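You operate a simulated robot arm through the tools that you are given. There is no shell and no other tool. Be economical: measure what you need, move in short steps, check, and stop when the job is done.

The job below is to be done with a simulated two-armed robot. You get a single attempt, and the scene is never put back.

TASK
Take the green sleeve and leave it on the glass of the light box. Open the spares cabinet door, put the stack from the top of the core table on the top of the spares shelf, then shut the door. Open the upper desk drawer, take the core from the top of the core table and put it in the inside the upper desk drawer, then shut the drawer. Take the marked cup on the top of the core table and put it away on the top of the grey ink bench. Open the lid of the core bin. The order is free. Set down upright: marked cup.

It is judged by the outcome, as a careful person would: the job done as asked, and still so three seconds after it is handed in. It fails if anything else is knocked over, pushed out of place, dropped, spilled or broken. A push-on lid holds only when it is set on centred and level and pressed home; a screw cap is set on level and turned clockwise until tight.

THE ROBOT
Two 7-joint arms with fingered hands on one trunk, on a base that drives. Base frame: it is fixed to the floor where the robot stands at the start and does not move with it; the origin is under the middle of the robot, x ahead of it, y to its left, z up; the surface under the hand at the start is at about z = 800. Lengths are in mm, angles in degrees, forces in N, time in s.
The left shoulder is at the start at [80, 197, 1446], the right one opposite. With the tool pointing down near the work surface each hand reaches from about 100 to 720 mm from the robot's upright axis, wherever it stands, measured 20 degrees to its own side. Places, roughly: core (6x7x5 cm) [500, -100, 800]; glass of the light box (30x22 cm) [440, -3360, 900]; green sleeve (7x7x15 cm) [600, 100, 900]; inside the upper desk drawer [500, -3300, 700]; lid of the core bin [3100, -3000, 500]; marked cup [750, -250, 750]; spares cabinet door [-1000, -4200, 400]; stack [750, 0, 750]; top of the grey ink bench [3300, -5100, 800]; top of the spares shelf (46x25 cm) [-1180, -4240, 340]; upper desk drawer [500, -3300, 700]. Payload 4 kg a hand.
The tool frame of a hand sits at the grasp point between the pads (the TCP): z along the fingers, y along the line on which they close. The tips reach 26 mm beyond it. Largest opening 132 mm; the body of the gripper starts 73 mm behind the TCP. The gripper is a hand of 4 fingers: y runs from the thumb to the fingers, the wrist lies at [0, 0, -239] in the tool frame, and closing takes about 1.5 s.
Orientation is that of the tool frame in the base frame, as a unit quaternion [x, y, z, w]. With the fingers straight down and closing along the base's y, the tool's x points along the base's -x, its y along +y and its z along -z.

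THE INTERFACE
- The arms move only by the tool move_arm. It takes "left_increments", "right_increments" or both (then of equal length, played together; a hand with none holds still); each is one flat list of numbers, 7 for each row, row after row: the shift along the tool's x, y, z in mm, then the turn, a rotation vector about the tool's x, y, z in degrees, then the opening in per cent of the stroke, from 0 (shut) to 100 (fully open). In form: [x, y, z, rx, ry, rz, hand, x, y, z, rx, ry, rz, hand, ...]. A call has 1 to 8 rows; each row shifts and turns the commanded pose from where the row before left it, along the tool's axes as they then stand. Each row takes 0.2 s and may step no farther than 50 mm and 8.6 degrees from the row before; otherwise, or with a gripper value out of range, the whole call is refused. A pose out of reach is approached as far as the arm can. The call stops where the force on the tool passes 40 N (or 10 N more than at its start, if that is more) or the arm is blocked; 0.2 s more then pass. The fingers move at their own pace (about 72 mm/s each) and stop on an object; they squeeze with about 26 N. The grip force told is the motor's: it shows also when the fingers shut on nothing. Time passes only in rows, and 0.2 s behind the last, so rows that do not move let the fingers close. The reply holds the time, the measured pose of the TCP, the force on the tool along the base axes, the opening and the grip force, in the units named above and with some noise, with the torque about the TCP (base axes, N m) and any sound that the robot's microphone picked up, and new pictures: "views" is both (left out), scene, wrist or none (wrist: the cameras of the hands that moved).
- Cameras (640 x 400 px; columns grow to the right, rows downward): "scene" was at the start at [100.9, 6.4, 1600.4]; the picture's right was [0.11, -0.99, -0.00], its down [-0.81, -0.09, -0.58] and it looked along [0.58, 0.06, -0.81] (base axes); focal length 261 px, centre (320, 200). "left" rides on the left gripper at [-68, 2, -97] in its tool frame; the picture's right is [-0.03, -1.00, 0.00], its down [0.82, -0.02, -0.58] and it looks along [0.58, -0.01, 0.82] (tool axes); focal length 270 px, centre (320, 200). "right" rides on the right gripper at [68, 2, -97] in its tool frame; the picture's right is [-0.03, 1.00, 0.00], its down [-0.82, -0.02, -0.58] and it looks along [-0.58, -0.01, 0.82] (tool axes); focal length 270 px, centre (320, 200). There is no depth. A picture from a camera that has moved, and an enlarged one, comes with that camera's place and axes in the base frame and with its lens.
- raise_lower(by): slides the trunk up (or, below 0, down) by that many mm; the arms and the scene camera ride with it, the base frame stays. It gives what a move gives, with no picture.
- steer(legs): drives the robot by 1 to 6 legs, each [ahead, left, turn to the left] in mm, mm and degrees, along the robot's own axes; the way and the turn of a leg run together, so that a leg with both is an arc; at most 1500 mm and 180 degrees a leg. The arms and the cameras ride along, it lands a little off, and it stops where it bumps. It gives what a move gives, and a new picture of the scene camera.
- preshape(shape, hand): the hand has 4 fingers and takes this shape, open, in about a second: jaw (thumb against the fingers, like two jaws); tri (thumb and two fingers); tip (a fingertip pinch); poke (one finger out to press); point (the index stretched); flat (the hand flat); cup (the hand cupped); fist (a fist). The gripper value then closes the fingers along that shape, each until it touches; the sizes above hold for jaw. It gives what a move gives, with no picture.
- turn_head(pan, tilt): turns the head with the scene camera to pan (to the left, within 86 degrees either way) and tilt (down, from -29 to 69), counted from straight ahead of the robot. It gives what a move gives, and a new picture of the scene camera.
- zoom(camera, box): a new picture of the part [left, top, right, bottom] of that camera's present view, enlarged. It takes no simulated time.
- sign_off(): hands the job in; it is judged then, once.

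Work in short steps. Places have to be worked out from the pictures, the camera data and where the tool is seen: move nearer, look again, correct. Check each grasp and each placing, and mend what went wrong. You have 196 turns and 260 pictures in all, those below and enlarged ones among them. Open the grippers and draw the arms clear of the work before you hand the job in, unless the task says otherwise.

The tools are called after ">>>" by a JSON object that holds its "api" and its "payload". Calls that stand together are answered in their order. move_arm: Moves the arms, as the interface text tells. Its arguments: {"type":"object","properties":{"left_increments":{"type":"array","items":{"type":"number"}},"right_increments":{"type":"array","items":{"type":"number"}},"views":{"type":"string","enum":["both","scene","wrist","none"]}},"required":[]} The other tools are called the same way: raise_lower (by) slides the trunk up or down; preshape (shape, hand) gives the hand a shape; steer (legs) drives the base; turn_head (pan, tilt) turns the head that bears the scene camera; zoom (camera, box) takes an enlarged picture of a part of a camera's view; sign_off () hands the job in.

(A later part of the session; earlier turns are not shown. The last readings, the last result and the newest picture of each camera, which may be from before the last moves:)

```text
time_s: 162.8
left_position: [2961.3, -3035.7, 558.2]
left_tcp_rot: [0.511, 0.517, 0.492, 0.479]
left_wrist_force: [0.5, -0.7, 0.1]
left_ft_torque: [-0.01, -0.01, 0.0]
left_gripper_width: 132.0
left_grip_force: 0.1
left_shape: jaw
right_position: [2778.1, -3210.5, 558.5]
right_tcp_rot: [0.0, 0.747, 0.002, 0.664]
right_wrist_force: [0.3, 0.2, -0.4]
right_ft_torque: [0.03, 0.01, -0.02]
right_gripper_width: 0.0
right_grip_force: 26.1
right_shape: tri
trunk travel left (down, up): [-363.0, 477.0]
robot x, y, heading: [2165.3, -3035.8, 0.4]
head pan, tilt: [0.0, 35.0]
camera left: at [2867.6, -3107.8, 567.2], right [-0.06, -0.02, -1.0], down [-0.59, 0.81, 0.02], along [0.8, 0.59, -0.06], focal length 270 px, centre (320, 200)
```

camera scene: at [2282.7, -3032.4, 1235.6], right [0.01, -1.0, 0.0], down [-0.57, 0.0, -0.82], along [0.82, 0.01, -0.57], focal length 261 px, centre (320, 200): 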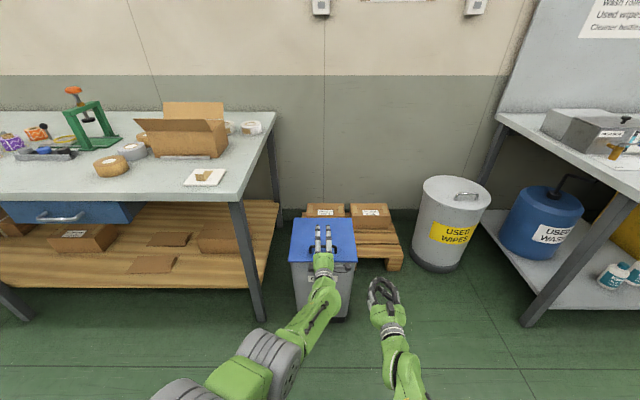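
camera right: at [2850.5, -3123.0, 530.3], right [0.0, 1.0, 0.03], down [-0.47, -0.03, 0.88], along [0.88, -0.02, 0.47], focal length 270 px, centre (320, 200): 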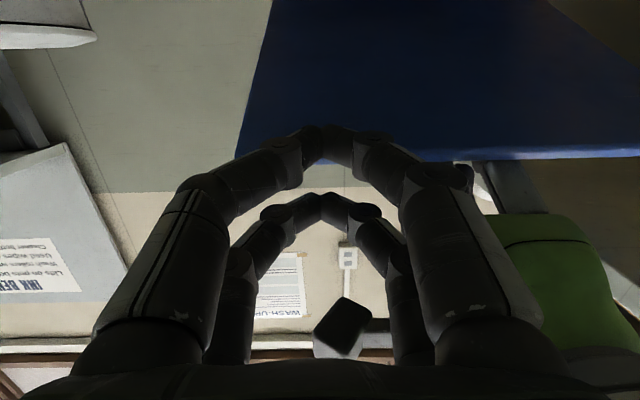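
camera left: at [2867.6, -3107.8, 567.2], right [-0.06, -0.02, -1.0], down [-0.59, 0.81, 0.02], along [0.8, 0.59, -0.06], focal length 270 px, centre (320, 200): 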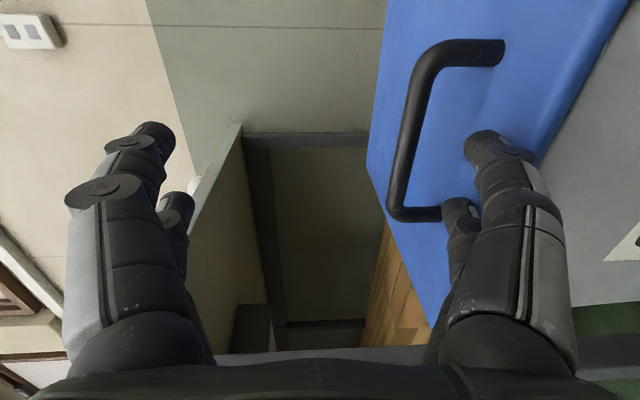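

The lower fingertips are at z≈477 inner side, with the bar bottom at ≈497 and the lid surface at ≈473. I raise 7 mm and slide under the bar.

>>> {"api": "raise_lower", "payload": {"by": 7}}

>>> {"api": "steer", "payload": {"legs": [[42, 0, 0]]}}

>>> {"api": "move_arm", "payload": {"left_increments": [0, 0, 0, 0, 0, 0, 100], "views": "wrist"}}

```text
time_s: 163.4
left_position: [2961.3, -3037.1, 566.9]
left_tcp_rot: [0.512, 0.516, 0.492, 0.479]
left_wrist_force: [0.6, 0.1, 0.2]
left_ft_torque: [0.0, 0.02, -0.02]
left_gripper_width: 131.9
left_grip_force: 0.1
left_shape: jaw
right_position: [2778.3, -3210.1, 565.6]
right_tcp_rot: [0.0, 0.748, 0.003, 0.664]
right_wrist_force: [0.4, 0.3, -0.5]
right_ft_torque: [-0.04, 0.03, -0.02]
right_gripper_width: 0.2
right_grip_force: 25.9
right_shape: tri
trunk travel left (down, up): [-370.0, 470.0]
robot x, y, heading: [2165.5, -3030.9, 0.4]
head pan, tilt: [0.0, 35.0]
```

```text
time_s: 164.2
left_position: [3003.7, -3036.0, 565.5]
left_tcp_rot: [0.512, 0.517, 0.492, 0.478]
left_wrist_force: [0.2, -0.6, -0.7]
left_ft_torque: [-0.01, 0.0, 0.03]
left_gripper_width: 131.4
left_grip_force: 0.0
left_shape: jaw
right_position: [2821.3, -3210.0, 566.7]
right_tcp_rot: [0.0, 0.748, 0.003, 0.664]
right_wrist_force: [0.6, -0.2, 0.1]
right_ft_torque: [0.03, -0.02, 0.01]
right_gripper_width: 0.0
right_grip_force: 26.0
right_shape: tri
trunk travel left (down, up): [-370.0, 470.0]
robot x, y, heading: [2203.2, -3033.0, 0.6]
head pan, tilt: [0.0, 35.0]
camera scene: at [2324.9, -3032.1, 1242.6], right [0.01, -1.0, 0.0], down [-0.57, 0.0, -0.82], along [0.82, 0.01, -0.57], focal length 261 px, centre (320, 200)
```

scene: 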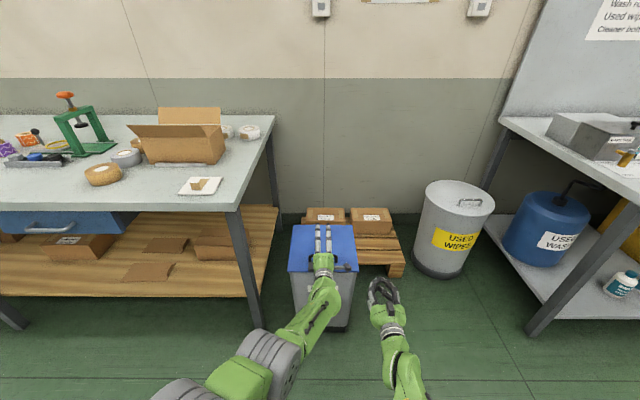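

```text
time_s: 164.7
left_position: [3003.4, -3036.6, 565.5]
left_tcp_rot: [0.512, 0.516, 0.491, 0.479]
left_wrist_force: [0.5, 0.6, -1.3]
left_ft_torque: [0.0, 0.03, 0.02]
left_gripper_width: 131.9
left_grip_force: 0.0
left_shape: jaw
right_position: [2818.5, -3208.4, 567.0]
right_tcp_rot: [0.0, 0.748, 0.002, 0.664]
right_wrist_force: [0.4, 0.4, -0.1]
right_ft_torque: [0.0, -0.01, 0.01]
right_gripper_width: 0.0
right_grip_force: 25.8
right_shape: tri
trunk travel left (down, up): [-370.0, 470.0]
robot x, y, heading: [2200.2, -3030.3, 0.3]
head pan, tilt: [0.0, 35.0]
camera left: at [2908.8, -3107.7, 573.6], right [-0.06, -0.02, -1.0], down [-0.59, 0.81, 0.02], along [0.8, 0.59, -0.06], focal length 270 px, centre (320, 200)
```

left: 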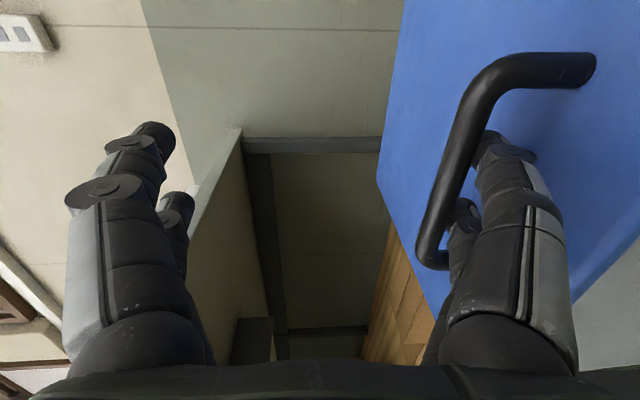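

The lower fingertips are under the bar without contact. I advance 8 mm more and begin raising the trunk.

>>> {"api": "steer", "payload": {"legs": [[8, 0, 0]]}}

>>> {"api": "raise_lower", "payload": {"by": 30}}

>>> {"api": "raise_lower", "payload": {"by": 20}}

>>> {"api": "move_arm", "payload": {"left_increments": [0, 0, 0, 0, 0, 0, 100], "views": "wrist"}}

```text
time_s: 165.4
left_position: [3010.7, -3037.0, 565.0]
left_tcp_rot: [0.513, 0.516, 0.491, 0.479]
left_wrist_force: [-1.0, -0.4, -1.0]
left_ft_torque: [0.0, 0.06, -0.03]
left_gripper_width: 132.3
left_grip_force: 0.0
left_shape: jaw
right_position: [2826.7, -3209.2, 566.6]
right_tcp_rot: [0.0, 0.748, 0.003, 0.663]
right_wrist_force: [-0.4, -0.6, 0.0]
right_ft_torque: [0.04, -0.04, -0.04]
right_gripper_width: 0.0
right_grip_force: 25.6
right_shape: tri
trunk travel left (down, up): [-370.0, 470.0]
robot x, y, heading: [2213.3, -3040.7, 0.2]
head pan, tilt: [0.0, 35.0]
camera scene: at [2331.5, -3032.1, 1242.8], right [0.01, -1.0, 0.0], down [-0.57, 0.0, -0.82], along [0.82, 0.0, -0.57], focal length 261 px, centre (320, 200)
```

scene: 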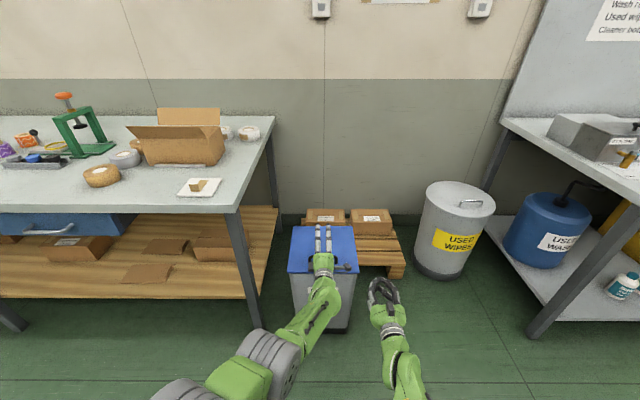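

```text
time_s: 166.1
left_position: [3012.1, -3037.3, 596.0]
left_tcp_rot: [0.513, 0.517, 0.49, 0.479]
left_wrist_force: [-0.2, 0.1, -0.9]
left_ft_torque: [-0.01, 0.01, 0.02]
left_gripper_width: 131.9
left_grip_force: 0.0
left_shape: jaw
right_position: [2827.8, -3209.7, 596.1]
right_tcp_rot: [0.0, 0.748, 0.003, 0.664]
right_wrist_force: [0.1, 0.2, 0.4]
right_ft_torque: [-0.03, -0.02, 0.01]
right_gripper_width: 0.0
right_grip_force: 26.0
right_shape: tri
trunk travel left (down, up): [-400.0, 440.0]
robot x, y, heading: [2213.0, -3033.6, 0.3]
head pan, tilt: [0.0, 35.0]
```

```text
time_s: 166.8
left_position: [3008.9, -3035.4, 615.3]
left_tcp_rot: [0.513, 0.516, 0.491, 0.479]
left_wrist_force: [-0.9, -0.3, -0.9]
left_ft_torque: [-0.01, 0.07, -0.03]
left_gripper_width: 131.9
left_grip_force: 0.1
left_shape: jaw
right_position: [2827.5, -3209.8, 616.0]
right_tcp_rot: [0.0, 0.749, 0.002, 0.663]
right_wrist_force: [-0.6, -0.8, -0.8]
right_ft_torque: [-0.01, 0.03, 0.03]
right_gripper_width: 0.0
right_grip_force: 25.9
right_shape: tri
trunk travel left (down, up): [-420.0, 420.0]
robot x, y, heading: [2217.4, -3032.0, 0.3]
head pan, tilt: [0.0, 35.0]
```

```text
time_s: 167.2
left_position: [3010.0, -3036.3, 616.3]
left_tcp_rot: [0.512, 0.517, 0.491, 0.478]
left_wrist_force: [-0.6, 0.4, -0.9]
left_ft_torque: [0.0, 0.02, 0.0]
left_gripper_width: 131.9
left_grip_force: 0.1
left_shape: jaw
right_position: [2827.3, -3210.5, 616.4]
right_tcp_rot: [-0.001, 0.749, 0.004, 0.663]
right_wrist_force: [0.3, 0.4, 0.4]
right_ft_torque: [0.02, 0.01, 0.07]
right_gripper_width: 0.0
right_grip_force: 26.2
right_shape: tri
trunk travel left (down, up): [-420.0, 420.0]
robot x, y, heading: [2213.1, -3030.5, 0.4]
head pan, tilt: [0.0, 35.0]
camera left: at [2917.3, -3107.6, 623.9], right [-0.06, -0.02, -1.0], down [-0.59, 0.81, 0.02], along [0.8, 0.59, -0.06], focal length 270 px, centre (320, 200)
```

left: 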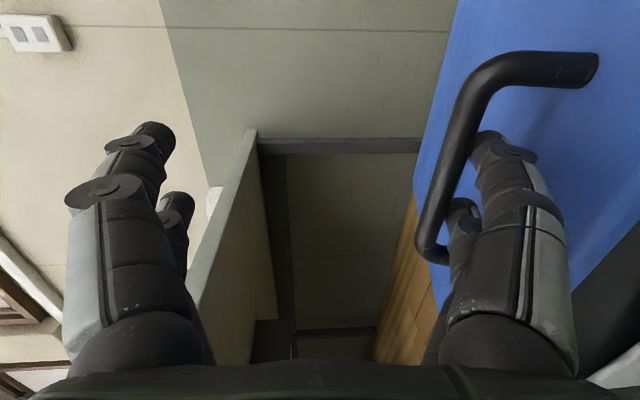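

The lid follows with almost no force. I continue along the arc: raise, ahead, raise, ahead.

>>> {"api": "raise_lower", "payload": {"by": 37}}

>>> {"api": "steer", "payload": {"legs": [[18, 0, 0]]}}

>>> {"api": "raise_lower", "payload": {"by": 35}}

>>> {"api": "steer", "payload": {"legs": [[24, 0, 0]]}}

>>> {"api": "move_arm", "payload": {"left_increments": [0, 0, 0, 0, 0, 0, 100], "views": "wrist"}}

```text
time_s: 168.0
left_position: [3010.5, -3037.9, 654.1]
left_tcp_rot: [0.512, 0.516, 0.491, 0.479]
left_wrist_force: [-2.9, -0.3, 1.0]
left_ft_torque: [0.03, 0.19, 0.05]
left_gripper_width: 131.9
left_grip_force: 0.0
left_shape: jaw
right_position: [2828.6, -3209.6, 653.6]
right_tcp_rot: [0.0, 0.748, 0.003, 0.664]
right_wrist_force: [0.5, 0.0, 0.1]
right_ft_torque: [0.0, 0.02, 0.0]
right_gripper_width: 0.1
right_grip_force: 25.9
right_shape: tri
trunk travel left (down, up): [-457.0, 383.0]
robot x, y, heading: [2215.1, -3033.6, 0.2]
head pan, tilt: [0.0, 35.0]
```

```text
time_s: 168.8
left_position: [3027.9, -3036.0, 653.3]
left_tcp_rot: [0.512, 0.517, 0.491, 0.479]
left_wrist_force: [-1.1, 0.4, -0.6]
left_ft_torque: [0.0, 0.02, -0.01]
left_gripper_width: 131.8
left_grip_force: 0.1
left_shape: jaw
right_position: [2845.0, -3207.8, 655.2]
right_tcp_rot: [-0.001, 0.747, 0.004, 0.664]
right_wrist_force: [-0.1, 0.5, -0.8]
right_ft_torque: [-0.03, -0.03, 0.01]
right_gripper_width: 0.1
right_grip_force: 26.2
right_shape: tri
trunk travel left (down, up): [-457.0, 383.0]
robot x, y, heading: [2230.9, -3029.0, 0.5]
head pan, tilt: [0.0, 35.0]
camera scene: at [2347.7, -3031.9, 1329.9], right [0.01, -1.0, 0.0], down [-0.57, 0.0, -0.82], along [0.82, 0.01, -0.57], focal length 261 px, centre (320, 200)
```

scene: 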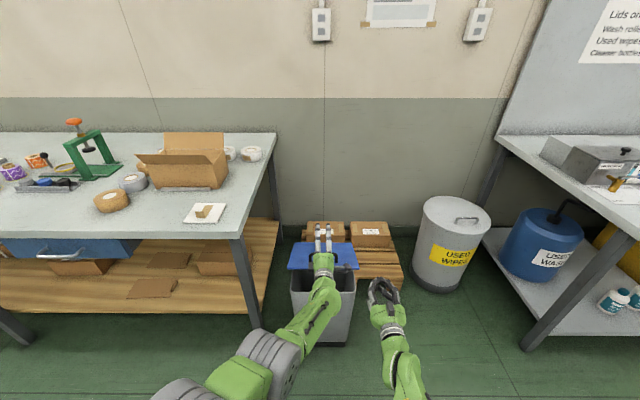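

```text
time_s: 169.6
left_position: [3028.2, -3035.9, 689.1]
left_tcp_rot: [0.512, 0.516, 0.492, 0.479]
left_wrist_force: [-3.6, 1.0, 2.9]
left_ft_torque: [-0.03, 0.32, -0.04]
left_gripper_width: 132.0
left_grip_force: 0.1
left_shape: jaw
right_position: [2844.1, -3211.1, 688.3]
right_tcp_rot: [0.0, 0.748, 0.003, 0.663]
right_wrist_force: [0.5, 0.1, -0.2]
right_ft_torque: [-0.04, -0.02, -0.03]
right_gripper_width: 0.0
right_grip_force: 25.4
right_shape: tri
trunk travel left (down, up): [-492.0, 348.0]
robot x, y, heading: [2230.6, -3033.5, 0.4]
head pan, tilt: [0.0, 35.0]
```

```text
time_s: 170.5
left_position: [3050.3, -3036.8, 702.9]
left_tcp_rot: [0.503, 0.513, 0.497, 0.487]
left_wrist_force: [-15.8, 1.9, 16.7]
left_ft_torque: [0.02, 0.73, 0.19]
left_gripper_width: 130.0
left_grip_force: 0.1
left_shape: jaw
right_position: [2863.9, -3208.6, 690.0]
right_tcp_rot: [-0.001, 0.747, 0.003, 0.665]
right_wrist_force: [1.0, -0.3, -0.1]
right_ft_torque: [0.0, 0.01, -0.05]
right_gripper_width: 0.0
right_grip_force: 26.1
right_shape: tri
trunk travel left (down, up): [-492.0, 348.0]
robot x, y, heading: [2251.3, -3030.8, 0.7]
head pan, tilt: [0.0, 35.0]
stopped in leg 1: the force on the tool passed its limit at 68 N (the readings are from after the stop); the commanded pose is now the measured one
camera scene: at [2364.6, -3030.9, 1365.2], right [0.01, -1.0, 0.0], down [-0.57, 0.0, -0.82], along [0.82, 0.01, -0.57], focal length 261 px, centre (320, 200)
```

scene: 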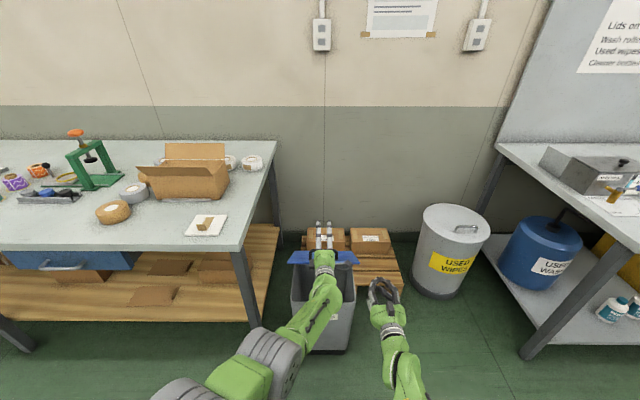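

```text
time_s: 170.9
left_position: [3047.4, -3037.6, 700.0]
left_tcp_rot: [0.505, 0.513, 0.495, 0.486]
left_wrist_force: [-16.0, 1.7, 16.6]
left_ft_torque: [0.0, 0.79, 0.06]
left_gripper_width: 129.9
left_grip_force: 0.1
left_shape: jaw
right_position: [2861.9, -3208.4, 691.0]
right_tcp_rot: [-0.001, 0.746, 0.003, 0.666]
right_wrist_force: [-0.8, -0.3, -0.2]
right_ft_torque: [0.01, 0.0, 0.02]
right_gripper_width: 0.3
right_grip_force: 26.0
right_shape: tri
trunk travel left (down, up): [-492.0, 348.0]
robot x, y, heading: [2252.2, -3032.3, 0.5]
head pan, tilt: [0.0, 35.0]
camera left: at [2954.8, -3109.1, 707.3], right [-0.04, -0.02, -1.0], down [-0.59, 0.81, 0.0], along [0.8, 0.59, -0.04], focal length 270 px, centre (320, 200)
```

left: 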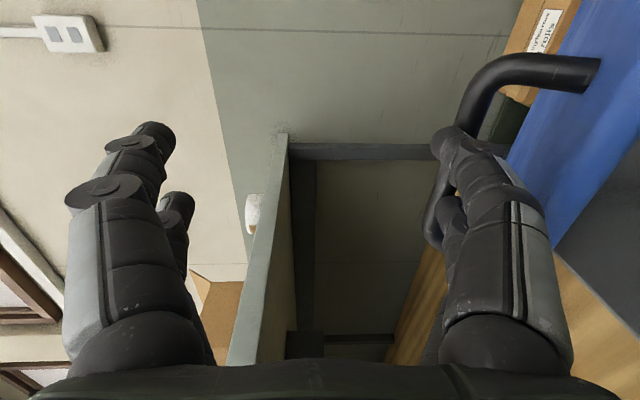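

As the lid tilts, its front edge pushes up on the finger, so the hand must pitch with the lid. I pitch up about 30° pivoting about the hooked fingertip.

>>> {"api": "move_arm", "payload": {"left_increments": [0, -3.2, -8.4, -7.5, 0, 0, 100, 0, -3.2, -8.4, -7.5, 0, 0, 100, 0, -3.2, -8.4, -7.5, 0, 0, 100, 0, -3.2, -8.4, -7.5, 0, 0, 100], "views": "both"}}

```text
time_s: 171.9
left_position: [2962.0, -3031.2, 743.7]
left_tcp_rot: [0.365, 0.368, 0.61, 0.599]
left_wrist_force: [-0.1, -0.8, 1.1]
left_ft_torque: [0.03, 0.03, 0.0]
left_gripper_width: 132.1
left_grip_force: 0.0
left_shape: jaw
left hand out of reach, approached as far as the arm can: row 1, 2, 3, 4
right_position: [2865.9, -3208.8, 688.7]
right_tcp_rot: [-0.001, 0.748, 0.003, 0.663]
right_wrist_force: [-0.1, 1.3, -0.2]
right_ft_torque: [0.01, 0.02, 0.01]
right_gripper_width: 0.0
right_grip_force: 26.3
right_shape: tri
trunk travel left (down, up): [-492.0, 348.0]
robot x, y, heading: [2253.7, -3030.1, 0.3]
head pan, tilt: [0.0, 35.0]
camera scene: at [2369.4, -3031.9, 1364.7], right [0.01, -1.0, 0.0], down [-0.57, 0.0, -0.82], along [0.82, 0.01, -0.57], focal length 261 px, centre (320, 200)
camera left: at [2878.6, -3102.1, 701.8], right [0.46, -0.01, -0.89], down [-0.52, 0.81, -0.28], along [0.72, 0.59, 0.37], focal length 270 px, centre (320, 200)
```

scene: 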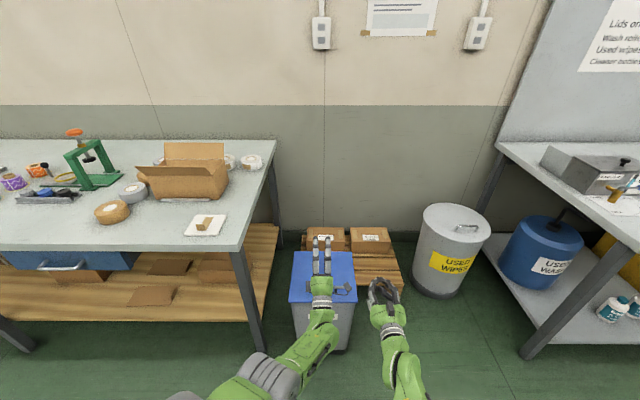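
left: 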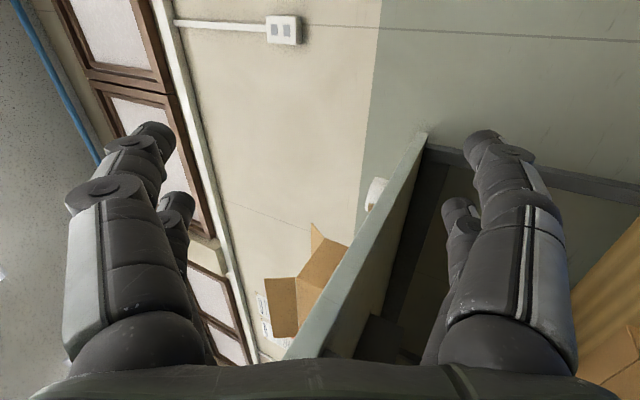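

The hook slipped and the lid dropped shut again, undamaged. The lid is light, but the arm was at its reach limit. I back off, lower the trunk a lot, and re-pose the left arm nearer the body so it has range for the whole arc.

>>> {"api": "steer", "payload": {"legs": [[-120, 0, 0]]}}

>>> {"api": "raise_lower", "payload": {"by": -230}}

>>> {"api": "move_arm", "payload": {"left_increments": [0, 25, -20, 5, 0, 0, 100, 0, 25, -20, 7, 0, 0, 100, 0, 20, -20, 7, 0, 0, 100, 0, 10, -20, 7, 0, 0, 100, 0, 0, -20, 7, 0, 0, 100], "views": "both"}}

```text
time_s: 173.1
left_position: [2844.9, -3033.4, 742.4]
left_tcp_rot: [0.365, 0.369, 0.61, 0.599]
left_wrist_force: [0.7, 0.2, -0.2]
left_ft_torque: [0.0, 0.02, 0.01]
left_gripper_width: 132.4
left_grip_force: 0.1
left_shape: jaw
right_position: [2746.5, -3210.5, 687.7]
right_tcp_rot: [0.0, 0.748, 0.003, 0.664]
right_wrist_force: [0.0, 0.0, -0.1]
right_ft_torque: [-0.02, 0.05, -0.02]
right_gripper_width: 0.0
right_grip_force: 25.9
right_shape: tri
trunk travel left (down, up): [-492.0, 348.0]
robot x, y, heading: [2132.1, -3029.0, 0.3]
head pan, tilt: [0.0, 35.0]
camera scene: at [2251.4, -3032.7, 1364.7], right [0.01, -1.0, 0.0], down [-0.57, 0.0, -0.82], along [0.82, 0.0, -0.57], focal length 261 px, centre (320, 200)
```

scene: 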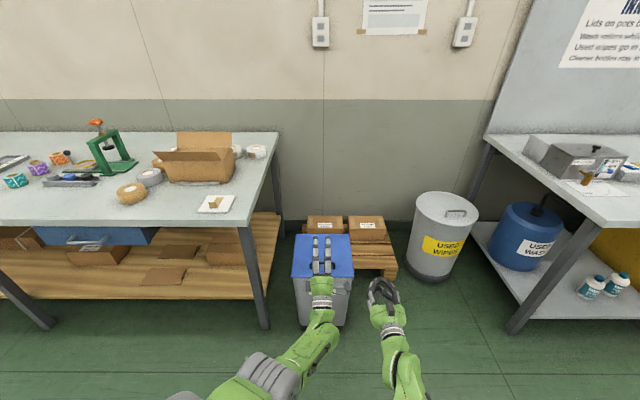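

```text
time_s: 175.6
left_position: [2844.3, -3033.0, 514.0]
left_tcp_rot: [0.365, 0.369, 0.61, 0.599]
left_wrist_force: [0.0, -0.1, 0.0]
left_ft_torque: [-0.01, 0.01, -0.01]
left_gripper_width: 132.1
left_grip_force: 0.1
left_shape: jaw
right_position: [2746.7, -3210.8, 458.9]
right_tcp_rot: [0.0, 0.748, 0.002, 0.664]
right_wrist_force: [0.0, -0.4, -0.1]
right_ft_torque: [-0.02, -0.03, -0.01]
right_gripper_width: 0.0
right_grip_force: 25.5
right_shape: tri
trunk travel left (down, up): [-262.0, 578.0]
robot x, y, heading: [2130.3, -3035.3, 0.2]
head pan, tilt: [0.0, 35.0]
```

```text
time_s: 176.8
left_position: [2719.8, -3034.6, 562.5]
left_tcp_rot: [0.52, 0.527, 0.48, 0.47]
left_wrist_force: [0.9, 0.0, -0.2]
left_ft_torque: [-0.01, 0.02, 0.02]
left_gripper_width: 132.1
left_grip_force: 0.0
left_shape: jaw
right_position: [2747.2, -3210.2, 458.3]
right_tcp_rot: [0.0, 0.748, 0.003, 0.664]
right_wrist_force: [0.1, 0.5, -0.1]
right_ft_torque: [0.0, 0.0, 0.01]
right_gripper_width: 0.2
right_grip_force: 26.3
right_shape: tri
trunk travel left (down, up): [-262.0, 578.0]
robot x, y, heading: [2136.0, -3031.1, 0.1]
head pan, tilt: [0.0, 35.0]
camera scene: at [2250.7, -3032.6, 1134.8], right [0.01, -1.0, 0.0], down [-0.57, 0.0, -0.82], along [0.82, 0.0, -0.57], focal length 261 px, centre (320, 200)
camera left: at [2626.1, -3105.8, 574.4], right [-0.1, -0.02, -0.99], down [-0.59, 0.81, 0.04], along [0.8, 0.59, -0.09], focal length 270 px, centre (320, 200)
```

scene: 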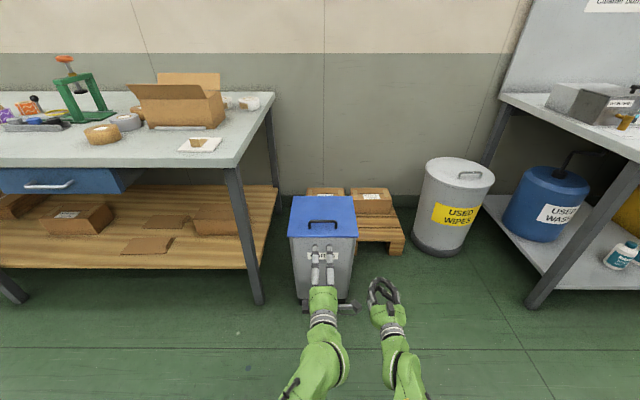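
left: 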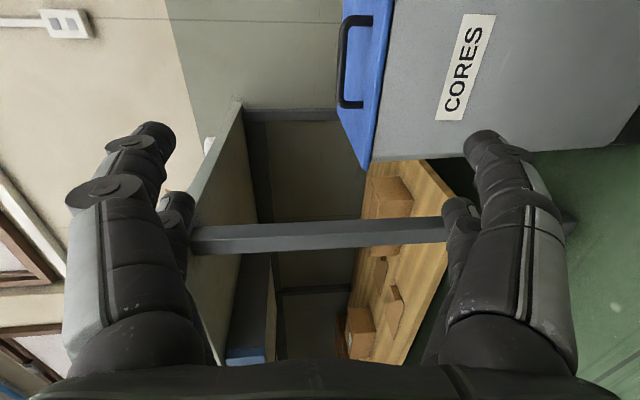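

I realise the bar side of the lid turns away from me as it opens. So the hook only needs to lift the lid to about 30°, and then the right fist can push its underside forward. I retract the right hand and bring the left hand in, using arm motion this time.

>>> {"api": "move_arm", "payload": {"right_increments": [0, -20, -30, 0, 0, 0, 0, 0, -20, -30, 0, 0, 0, 0, 0, -20, -30, 0, 0, 0, 0], "left_increments": [0, 5, 0, -2, 0, 0, 100, 0, 0, 0, -2, 0, 0, 100, 0, 0, 0, 0, 0, 0, 100], "views": "none"}}

>>> {"api": "steer", "payload": {"legs": [[245, 0, 0]]}}

>>> {"api": "move_arm", "payload": {"left_increments": [0, 0, 0, 0, 0, 0, 100], "views": "wrist"}}

```text
time_s: 177.8
left_position: [2722.4, -3043.7, 565.2]
left_tcp_rot: [0.509, 0.505, 0.502, 0.483]
left_wrist_force: [-0.2, -0.1, 0.2]
left_ft_torque: [0.01, -0.02, 0.03]
left_gripper_width: 132.0
left_grip_force: 0.0
left_shape: jaw
right_position: [2672.6, -3241.5, 477.1]
right_tcp_rot: [-0.027, 0.739, 0.037, 0.672]
right_wrist_force: [-0.2, 0.4, -0.1]
right_ft_torque: [0.02, -0.04, 0.04]
right_gripper_width: 0.0
right_grip_force: 25.7
right_shape: tri
trunk travel left (down, up): [-262.0, 578.0]
robot x, y, heading: [2135.5, -3029.4, 0.2]
head pan, tilt: [0.0, 35.0]
stopped in row 3 (right hand): the arm was blocked; the commanded pose is now the measured one
```

```text
time_s: 179.6
left_position: [2970.7, -3041.5, 565.5]
left_tcp_rot: [0.508, 0.506, 0.504, 0.482]
left_wrist_force: [-0.2, -0.2, 0.7]
left_ft_torque: [0.01, 0.01, 0.0]
left_gripper_width: 131.9
left_grip_force: 0.1
left_shape: jaw
right_position: [2918.4, -3237.8, 473.4]
right_tcp_rot: [-0.028, 0.741, 0.039, 0.669]
right_wrist_force: [-0.2, 0.5, 0.8]
right_ft_torque: [0.02, -0.02, 0.0]
right_gripper_width: 0.0
right_grip_force: 26.1
right_shape: tri
trunk travel left (down, up): [-262.0, 578.0]
robot x, y, heading: [2384.3, -3030.6, 0.4]
head pan, tilt: [0.0, 35.0]
camera scene: at [2502.0, -3051.8, 1134.7], right [0.01, -1.0, -0.02], down [-0.58, 0.01, -0.82], along [0.82, 0.02, -0.58], focal length 261 px, centre (320, 200)
```

scene: 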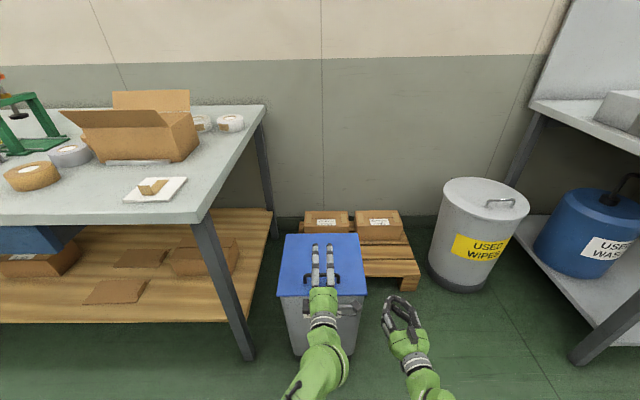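

```text
time_s: 180.0
left_position: [2970.5, -3041.6, 564.6]
left_tcp_rot: [0.509, 0.506, 0.503, 0.482]
left_wrist_force: [-0.2, 0.8, 0.3]
left_ft_torque: [0.04, 0.01, 0.02]
left_gripper_width: 132.2
left_grip_force: 0.0
left_shape: jaw
right_position: [2918.9, -3234.3, 473.4]
right_tcp_rot: [-0.029, 0.741, 0.038, 0.67]
right_wrist_force: [-0.2, -0.8, -1.1]
right_ft_torque: [0.01, -0.01, -0.02]
right_gripper_width: 0.1
right_grip_force: 26.0
right_shape: tri
trunk travel left (down, up): [-262.0, 578.0]
robot x, y, heading: [2381.0, -3030.2, 0.4]
head pan, tilt: [0.0, 35.0]
camera left: at [2877.2, -3112.0, 569.8], right [-0.03, 0.0, -1.0], down [-0.59, 0.81, 0.01], along [0.8, 0.59, -0.03], focal length 270 px, centre (320, 200)
```

left: 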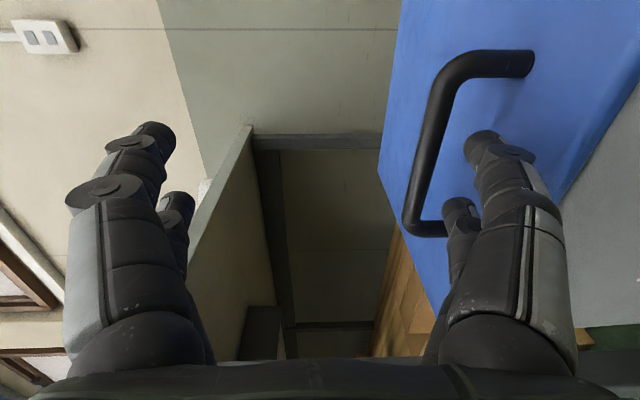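

The right arm seems pressed against something, with the body leaning slightly. I relieve it by moving the right hand forward and up a little, and slide the left finger under the bar.

>>> {"api": "move_arm", "payload": {"right_increments": [-15, 10, 5, 0, 0, 0, 0, -15, 10, 5, 0, 0, 0, 0, 0, 0, 0, 0, 0, 0, 0, 0, 0, 0, 0, 0, 0, 0], "left_increments": [0, 0, 0, 0, 0, 0, 100, 0, 0, 0, 0, 0, 0, 100, 0, 2, 20, 0, 0, 0, 100, 0, 0, 20, 0, 0, 0, 100], "views": "both"}}

```text
time_s: 181.0
left_position: [3009.9, -3031.6, 567.9]
left_tcp_rot: [0.503, 0.511, 0.499, 0.487]
left_wrist_force: [-1.5, 1.1, -1.1]
left_ft_torque: [0.03, 0.1, 0.01]
left_gripper_width: 132.3
left_grip_force: 0.0
left_shape: jaw
right_position: [2928.3, -3209.3, 507.4]
right_tcp_rot: [-0.033, 0.741, 0.029, 0.671]
right_wrist_force: [0.7, 0.4, 0.2]
right_ft_torque: [0.01, 0.0, -0.04]
right_gripper_width: 0.0
right_grip_force: 25.8
right_shape: tri
trunk travel left (down, up): [-262.0, 578.0]
robot x, y, heading: [2383.4, -3028.0, 0.5]
head pan, tilt: [0.0, 35.0]
camera scene: at [2499.6, -3031.2, 1134.7], right [0.01, -1.0, 0.0], down [-0.57, 0.0, -0.82], along [0.82, 0.01, -0.57], focal length 261 px, centre (320, 200)
camera right: at [2824.6, -3216.8, 449.4], right [-0.09, 1.0, 0.02], down [-0.49, -0.06, 0.87], along [0.87, 0.06, 0.49], focal length 270 px, centre (320, 200)
camera left: at [2915.9, -3102.3, 573.2], right [-0.03, -0.02, -1.0], down [-0.59, 0.81, 0.0], along [0.8, 0.59, -0.03], focal length 270 px, centre (320, 200)
```

scene: 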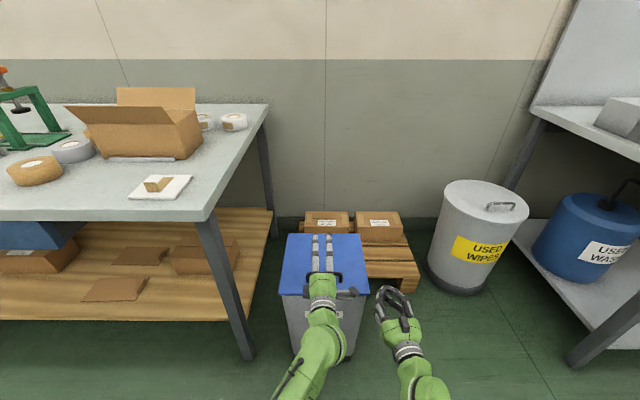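
right: 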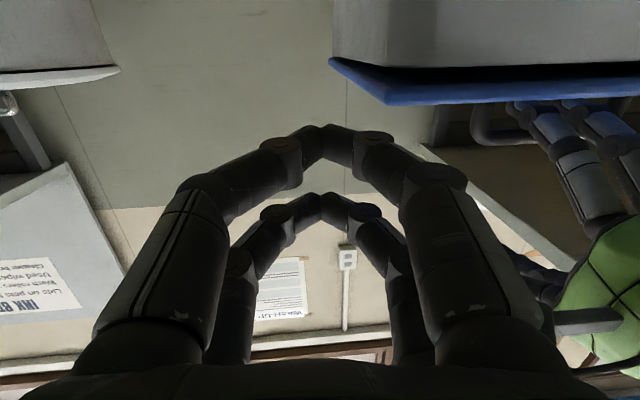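
left: 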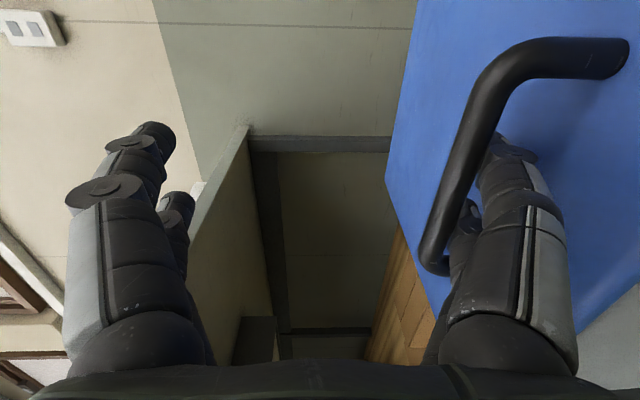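

The finger is under the bar. I lift with the left arm alone, about 105 mm.

>>> {"api": "move_arm", "payload": {"left_increments": [0, 20, 2, 0, 0, 0, 100, 0, 22, 3, 0, 0, 0, 100, 0, 22, 5, 0, 0, 0, 100, 0, 22, 6, 0, 0, 0, 100, 0, 20, 6, 0, 0, 0, 100], "views": "both"}}

```text
time_s: 182.2
left_position: [3034.9, -3030.3, 672.7]
left_tcp_rot: [0.502, 0.509, 0.499, 0.489]
left_wrist_force: [0.0, -0.8, -1.8]
left_ft_torque: [-0.01, 0.01, 0.03]
left_gripper_width: 131.9
left_grip_force: 0.1
left_shape: jaw
right_position: [2927.4, -3208.0, 507.7]
right_tcp_rot: [-0.034, 0.74, 0.03, 0.671]
right_wrist_force: [0.2, 0.7, 0.8]
right_ft_torque: [0.01, 0.0, 0.02]
right_gripper_width: 0.0
right_grip_force: 25.7
right_shape: tri
trunk travel left (down, up): [-262.0, 578.0]
robot x, y, heading: [2383.9, -3030.0, 0.4]
head pan, tilt: [0.0, 35.0]
camera scene: at [2499.5, -3031.0, 1134.7], right [0.01, -1.0, 0.0], down [-0.57, 0.0, -0.82], along [0.82, 0.01, -0.57], focal length 261 px, centre (320, 200)
camera left: at [2940.7, -3101.7, 678.6], right [-0.03, -0.02, -1.0], down [-0.59, 0.81, 0.0], along [0.8, 0.59, -0.03], focal length 270 px, centre (320, 200)
```

scene: 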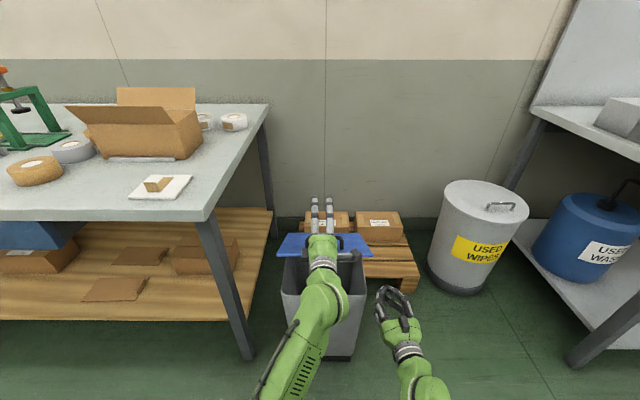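
left: 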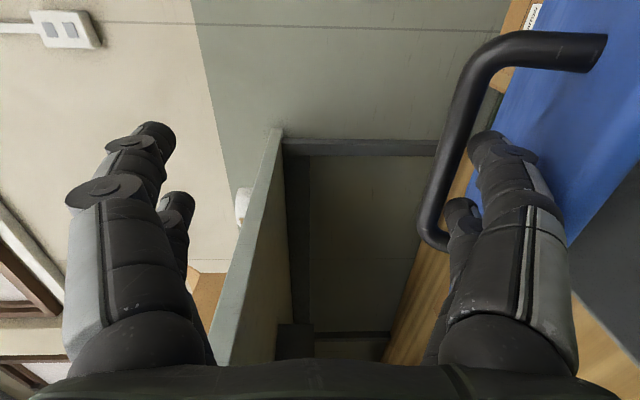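

The lid is held about 28° open. I bring the right fist under it at y≈-3128, z≈535 and move it forward.

>>> {"api": "move_arm", "payload": {"right_increments": [-14, 27, 0, 0, 0, 0, 0, -14, 27, 0, 0, 0, 0, 0, 0, 26, 10, 0, 0, 0, 0, -4, 0, 30, 0, 0, 0, 0, -4, 0, 30, 0, 0, 0, 0, -4, 0, 30, 0, 0, 0, 0], "views": "both"}}

```text
time_s: 183.6
left_position: [3033.7, -3030.0, 671.3]
left_tcp_rot: [0.503, 0.51, 0.499, 0.488]
left_wrist_force: [-0.5, -0.1, -1.6]
left_ft_torque: [0.0, 0.02, -0.01]
left_gripper_width: 131.9
left_grip_force: 0.1
left_shape: jaw
right_position: [3023.5, -3119.1, 538.4]
right_tcp_rot: [-0.033, 0.74, 0.029, 0.671]
right_wrist_force: [0.4, -0.2, -0.2]
right_ft_torque: [0.01, -0.02, 0.01]
right_gripper_width: 0.0
right_grip_force: 26.3
right_shape: tri
trunk travel left (down, up): [-262.0, 578.0]
robot x, y, heading: [2379.5, -3030.9, 0.5]
head pan, tilt: [0.0, 35.0]
camera scene: at [2499.9, -3030.9, 1134.7], right [0.01, -1.0, 0.0], down [-0.57, 0.0, -0.82], along [0.82, 0.01, -0.57], focal length 261 px, centre (320, 200)
camera right: at [2921.3, -3127.6, 479.2], right [-0.09, 1.0, 0.02], down [-0.49, -0.06, 0.87], along [0.87, 0.07, 0.49], focal length 270 px, centre (320, 200)
```

scene: 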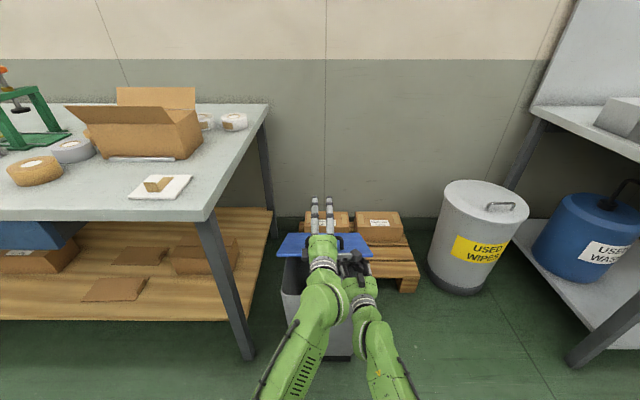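
right: 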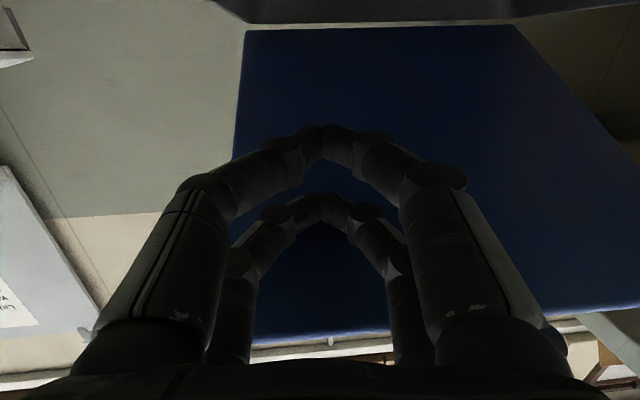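

The right fist is under the lid. I raise it 25 mm to take the load, then withdraw the left hand backward from the bar.

>>> {"api": "move_arm", "payload": {"right_increments": [-12, 0, 0, 0, 0, 0, 0, -13, 0, 0, 0, 0, 0, 0, 0, 0, 0, 0, 0, 0, 0, 0, 0, 0, 0, 0, 0, 0, 0, 0, 0, 0, 0, 0, 0, 0, 0, 0, 0, 0, 0, 0, 0, 0, 0, 0, 0, 0, 0], "left_increments": [0, 8, 0, 0, 0, 0, 100, 0, 8, 0, 0, 0, 0, 100, 0, 0, -25, 0, 0, 0, 100, 0, 0, -30, 0, 0, 0, 100, 0, 10, -30, 0, 0, 0, 100, 0, 20, -20, 0, 0, 0, 100, 0, 30, 0, 0, 0, 0, 100], "views": "both"}}

```text
time_s: 185.2
left_position: [2930.5, -3033.9, 751.2]
left_tcp_rot: [0.503, 0.511, 0.498, 0.487]
left_wrist_force: [-0.1, 1.0, -0.1]
left_ft_torque: [0.01, -0.01, 0.0]
left_gripper_width: 132.0
left_grip_force: 0.0
left_shape: jaw
right_position: [3027.0, -3121.5, 563.9]
right_tcp_rot: [-0.034, 0.74, 0.03, 0.671]
right_wrist_force: [-1.0, -1.0, 0.1]
right_ft_torque: [-0.03, 0.04, 0.02]
right_gripper_width: 0.0
right_grip_force: 26.0
right_shape: tri
trunk travel left (down, up): [-262.0, 578.0]
robot x, y, heading: [2378.2, -3034.5, 0.3]
head pan, tilt: [0.0, 35.0]
camera scene: at [2499.4, -3031.1, 1134.7], right [0.01, -1.0, 0.0], down [-0.57, 0.0, -0.82], along [0.82, 0.01, -0.57], focal length 261 px, centre (320, 200)
camera right: at [2923.6, -3128.7, 504.6], right [-0.09, 1.0, 0.02], down [-0.49, -0.06, 0.87], along [0.87, 0.06, 0.49], focal length 270 px, centre (320, 200)
camera left: at [2837.1, -3104.8, 756.8], right [-0.03, -0.02, -1.0], down [-0.59, 0.81, 0.0], along [0.81, 0.59, -0.03], focal length 270 px, centre (320, 200)
```

scene: 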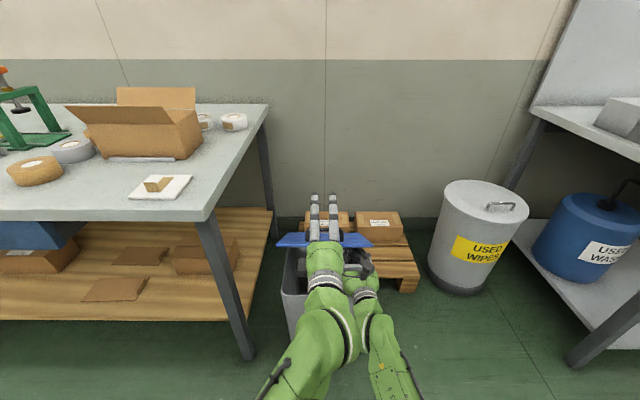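
right: 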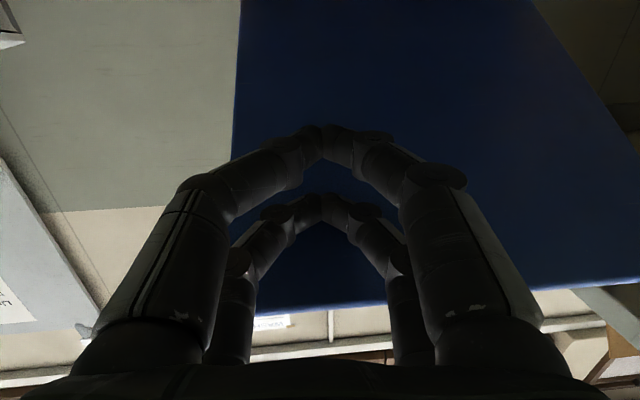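
left: 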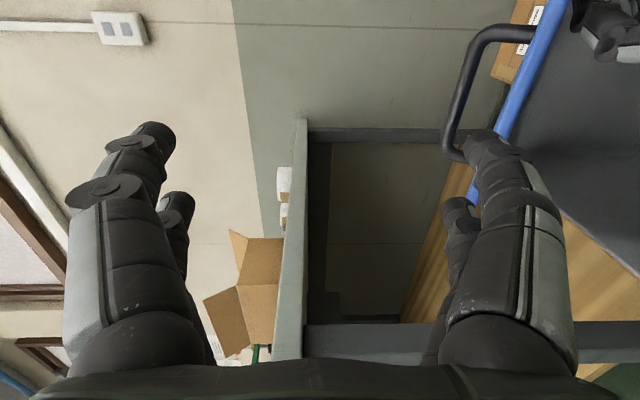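

The lid rests on the right fist. I push up and forward.

>>> {"api": "move_arm", "payload": {"right_increments": [-25, 0, 22, 0, 0, 0, 0, -25, 0, 25, 0, 0, 0, 0, -25, 0, 25, 0, 0, 0, 0, -20, 0, 28, 0, 0, 0, 0, -10, 0, 30, 0, 0, 0, 0], "left_increments": [0, 10, -20, 0, 0, 0, 100, 0, 20, -20, 0, 0, 0, 100, 0, 20, 0, 0, 0, 0, 100, 0, 20, 0, 0, 0, 0, 100, 0, 20, 0, 0, 0, 0, 100], "views": "both"}}

```text
time_s: 186.4
left_position: [2893.7, -3033.1, 843.3]
left_tcp_rot: [0.503, 0.511, 0.499, 0.487]
left_wrist_force: [-0.4, 0.3, 0.1]
left_ft_torque: [0.01, 0.0, -0.01]
left_gripper_width: 132.2
left_grip_force: 0.0
left_shape: jaw
right_position: [3166.1, -3107.1, 652.7]
right_tcp_rot: [-0.034, 0.741, 0.03, 0.67]
right_wrist_force: [-0.1, 1.0, -0.2]
right_ft_torque: [-0.02, 0.02, 0.0]
right_gripper_width: 0.2
right_grip_force: 26.0
right_shape: tri
trunk travel left (down, up): [-262.0, 578.0]
robot x, y, heading: [2383.0, -3028.9, 0.4]
head pan, tilt: [0.0, 35.0]
camera scene: at [2500.0, -3030.9, 1134.6], right [0.01, -1.0, 0.0], down [-0.57, 0.0, -0.82], along [0.82, 0.01, -0.57], focal length 261 px, centre (320, 200)
camera right: at [3062.0, -3115.1, 594.8], right [-0.09, 1.0, 0.02], down [-0.49, -0.06, 0.87], along [0.87, 0.07, 0.49], focal length 270 px, centre (320, 200)
camera left: at [2800.2, -3105.0, 848.6], right [-0.03, -0.02, -1.0], down [-0.59, 0.81, 0.0], along [0.8, 0.59, -0.03], focal length 270 px, centre (320, 200)
```

scene: 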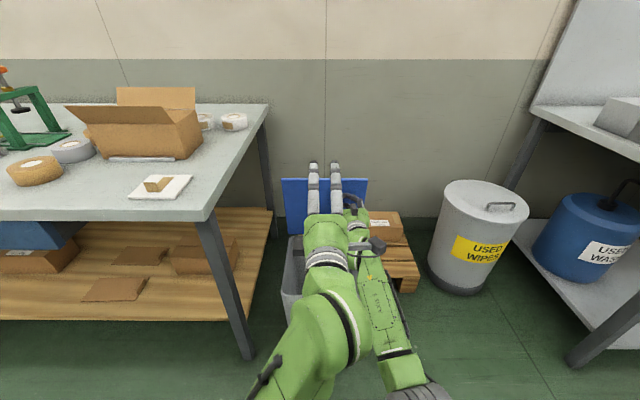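
right: 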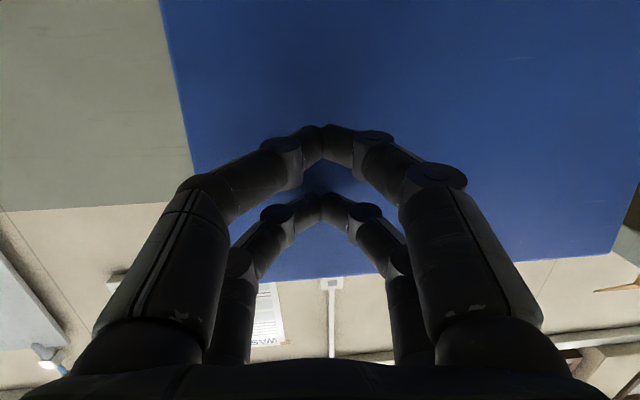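
left: 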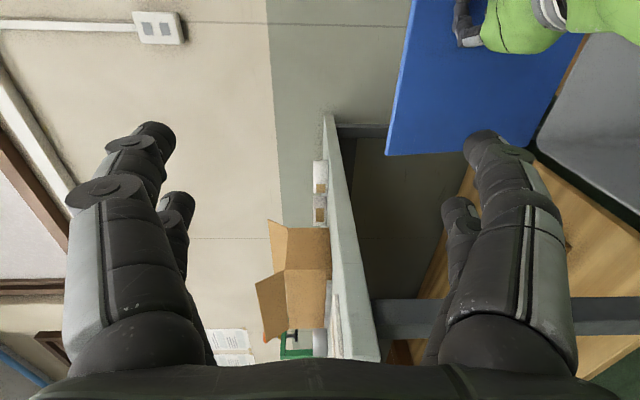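

The lid is about 75° open. I push further forward past vertical.

>>> {"api": "move_arm", "payload": {"right_increments": [0, 0, 25, 0, 0, 0, 0, 0, 0, 25, 0, 0, 0, 0, 0, 0, 20, 0, 0, 0, 0, 0, 0, 15, 0, 0, 0, 0], "left_increments": [20, 20, 0, 0, 0, 0, 100, 30, 20, 0, 0, 0, 0, 100, 30, 0, 0, 0, 0, 0, 100, 30, 0, 0, 0, 0, 0, 100], "views": "both"}}

```text
time_s: 187.2
left_position: [2888.7, -2965.9, 855.3]
left_tcp_rot: [0.5, 0.509, 0.501, 0.49]
left_wrist_force: [0.8, 0.5, -0.2]
left_ft_torque: [0.01, -0.04, -0.02]
left_gripper_width: 131.8
left_grip_force: 0.1
left_shape: jaw
left hand out of reach, approached as far as the arm can: row 2, 3, 4
right_position: [3229.8, -3100.8, 650.2]
right_tcp_rot: [-0.034, 0.739, 0.03, 0.672]
right_wrist_force: [-26.7, -0.3, 5.6]
right_ft_torque: [-0.01, 0.53, 0.07]
right_gripper_width: 0.1
right_grip_force: 25.4
right_shape: tri
trunk travel left (down, up): [-262.0, 578.0]
robot x, y, heading: [2383.2, -3030.4, 0.4]
head pan, tilt: [0.0, 35.0]
stopped in row 4 (right hand): the force on the tool passed its limit at 66 N (the readings are from after the stop); the commanded pose is now the measured one
camera scene: at [2496.7, -3031.1, 1135.1], right [0.01, -1.0, 0.0], down [-0.57, 0.0, -0.82], along [0.82, 0.01, -0.57], focal length 261 px, centre (320, 200)
camera right: at [3127.4, -3108.7, 591.3], right [-0.09, 1.0, 0.02], down [-0.49, -0.06, 0.87], along [0.87, 0.06, 0.5], focal length 270 px, centre (320, 200)
camera left: at [2795.6, -3037.3, 860.4], right [-0.02, -0.02, -1.0], down [-0.59, 0.8, -0.01], along [0.8, 0.59, -0.03], focal length 270 px, centre (320, 200)
```

scene: 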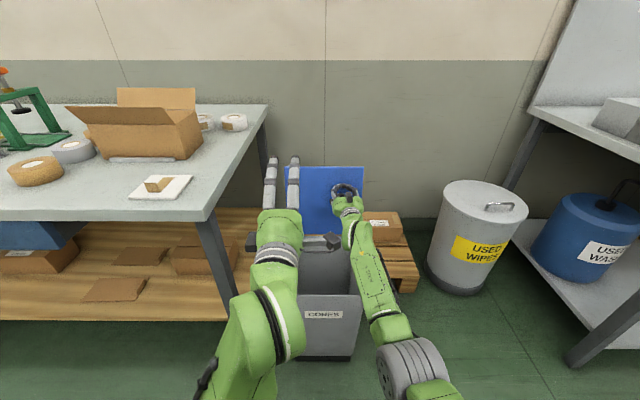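
right: 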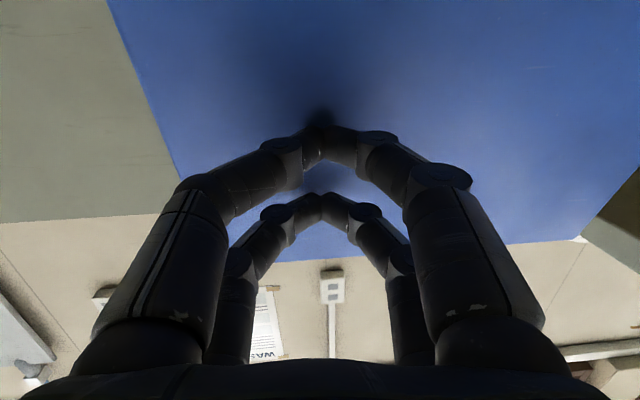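
left: 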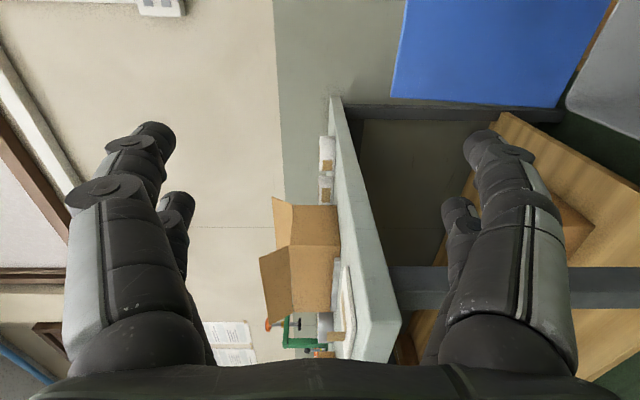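

The lid hit its stop. I retract the right hand and see whether the lid stays open.

>>> {"api": "move_arm", "payload": {"right_increments": [0, 0, -25, 0, 0, 0, 0, 0, 0, -35, 0, 0, 0, 0, 0, 0, -40, 0, 0, 0, 0, 0, 0, -40, 0, 0, 0, 0, 0, -10, -40, 0, 0, 0, 0, 0, -10, -40, 0, 0, 0, 0], "views": "scene"}}

```text
time_s: 188.6
left_position: [2889.9, -2966.0, 853.9]
left_tcp_rot: [0.5, 0.51, 0.5, 0.49]
left_wrist_force: [-1.1, -0.6, -0.1]
left_ft_torque: [-0.01, -0.04, 0.02]
left_gripper_width: 132.2
left_grip_force: 0.0
left_shape: jaw
right_position: [3015.7, -3140.3, 668.8]
right_tcp_rot: [-0.033, 0.741, 0.029, 0.67]
right_wrist_force: [0.0, 0.3, -0.8]
right_ft_torque: [-0.02, 0.0, 0.02]
right_gripper_width: 0.1
right_grip_force: 26.5
right_shape: tri
trunk travel left (down, up): [-262.0, 578.0]
robot x, y, heading: [2382.6, -3031.2, 0.5]
head pan, tilt: [0.0, 35.0]
camera scene: at [2498.7, -3031.2, 1134.8], right [0.01, -1.0, 0.0], down [-0.57, 0.0, -0.82], along [0.82, 0.01, -0.57], focal length 261 px, centre (320, 200)
```

scene: 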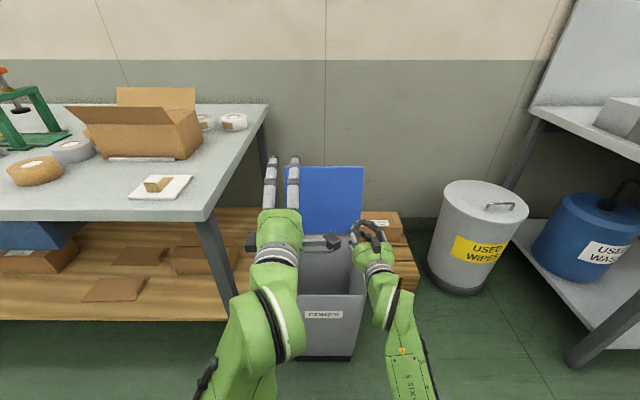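

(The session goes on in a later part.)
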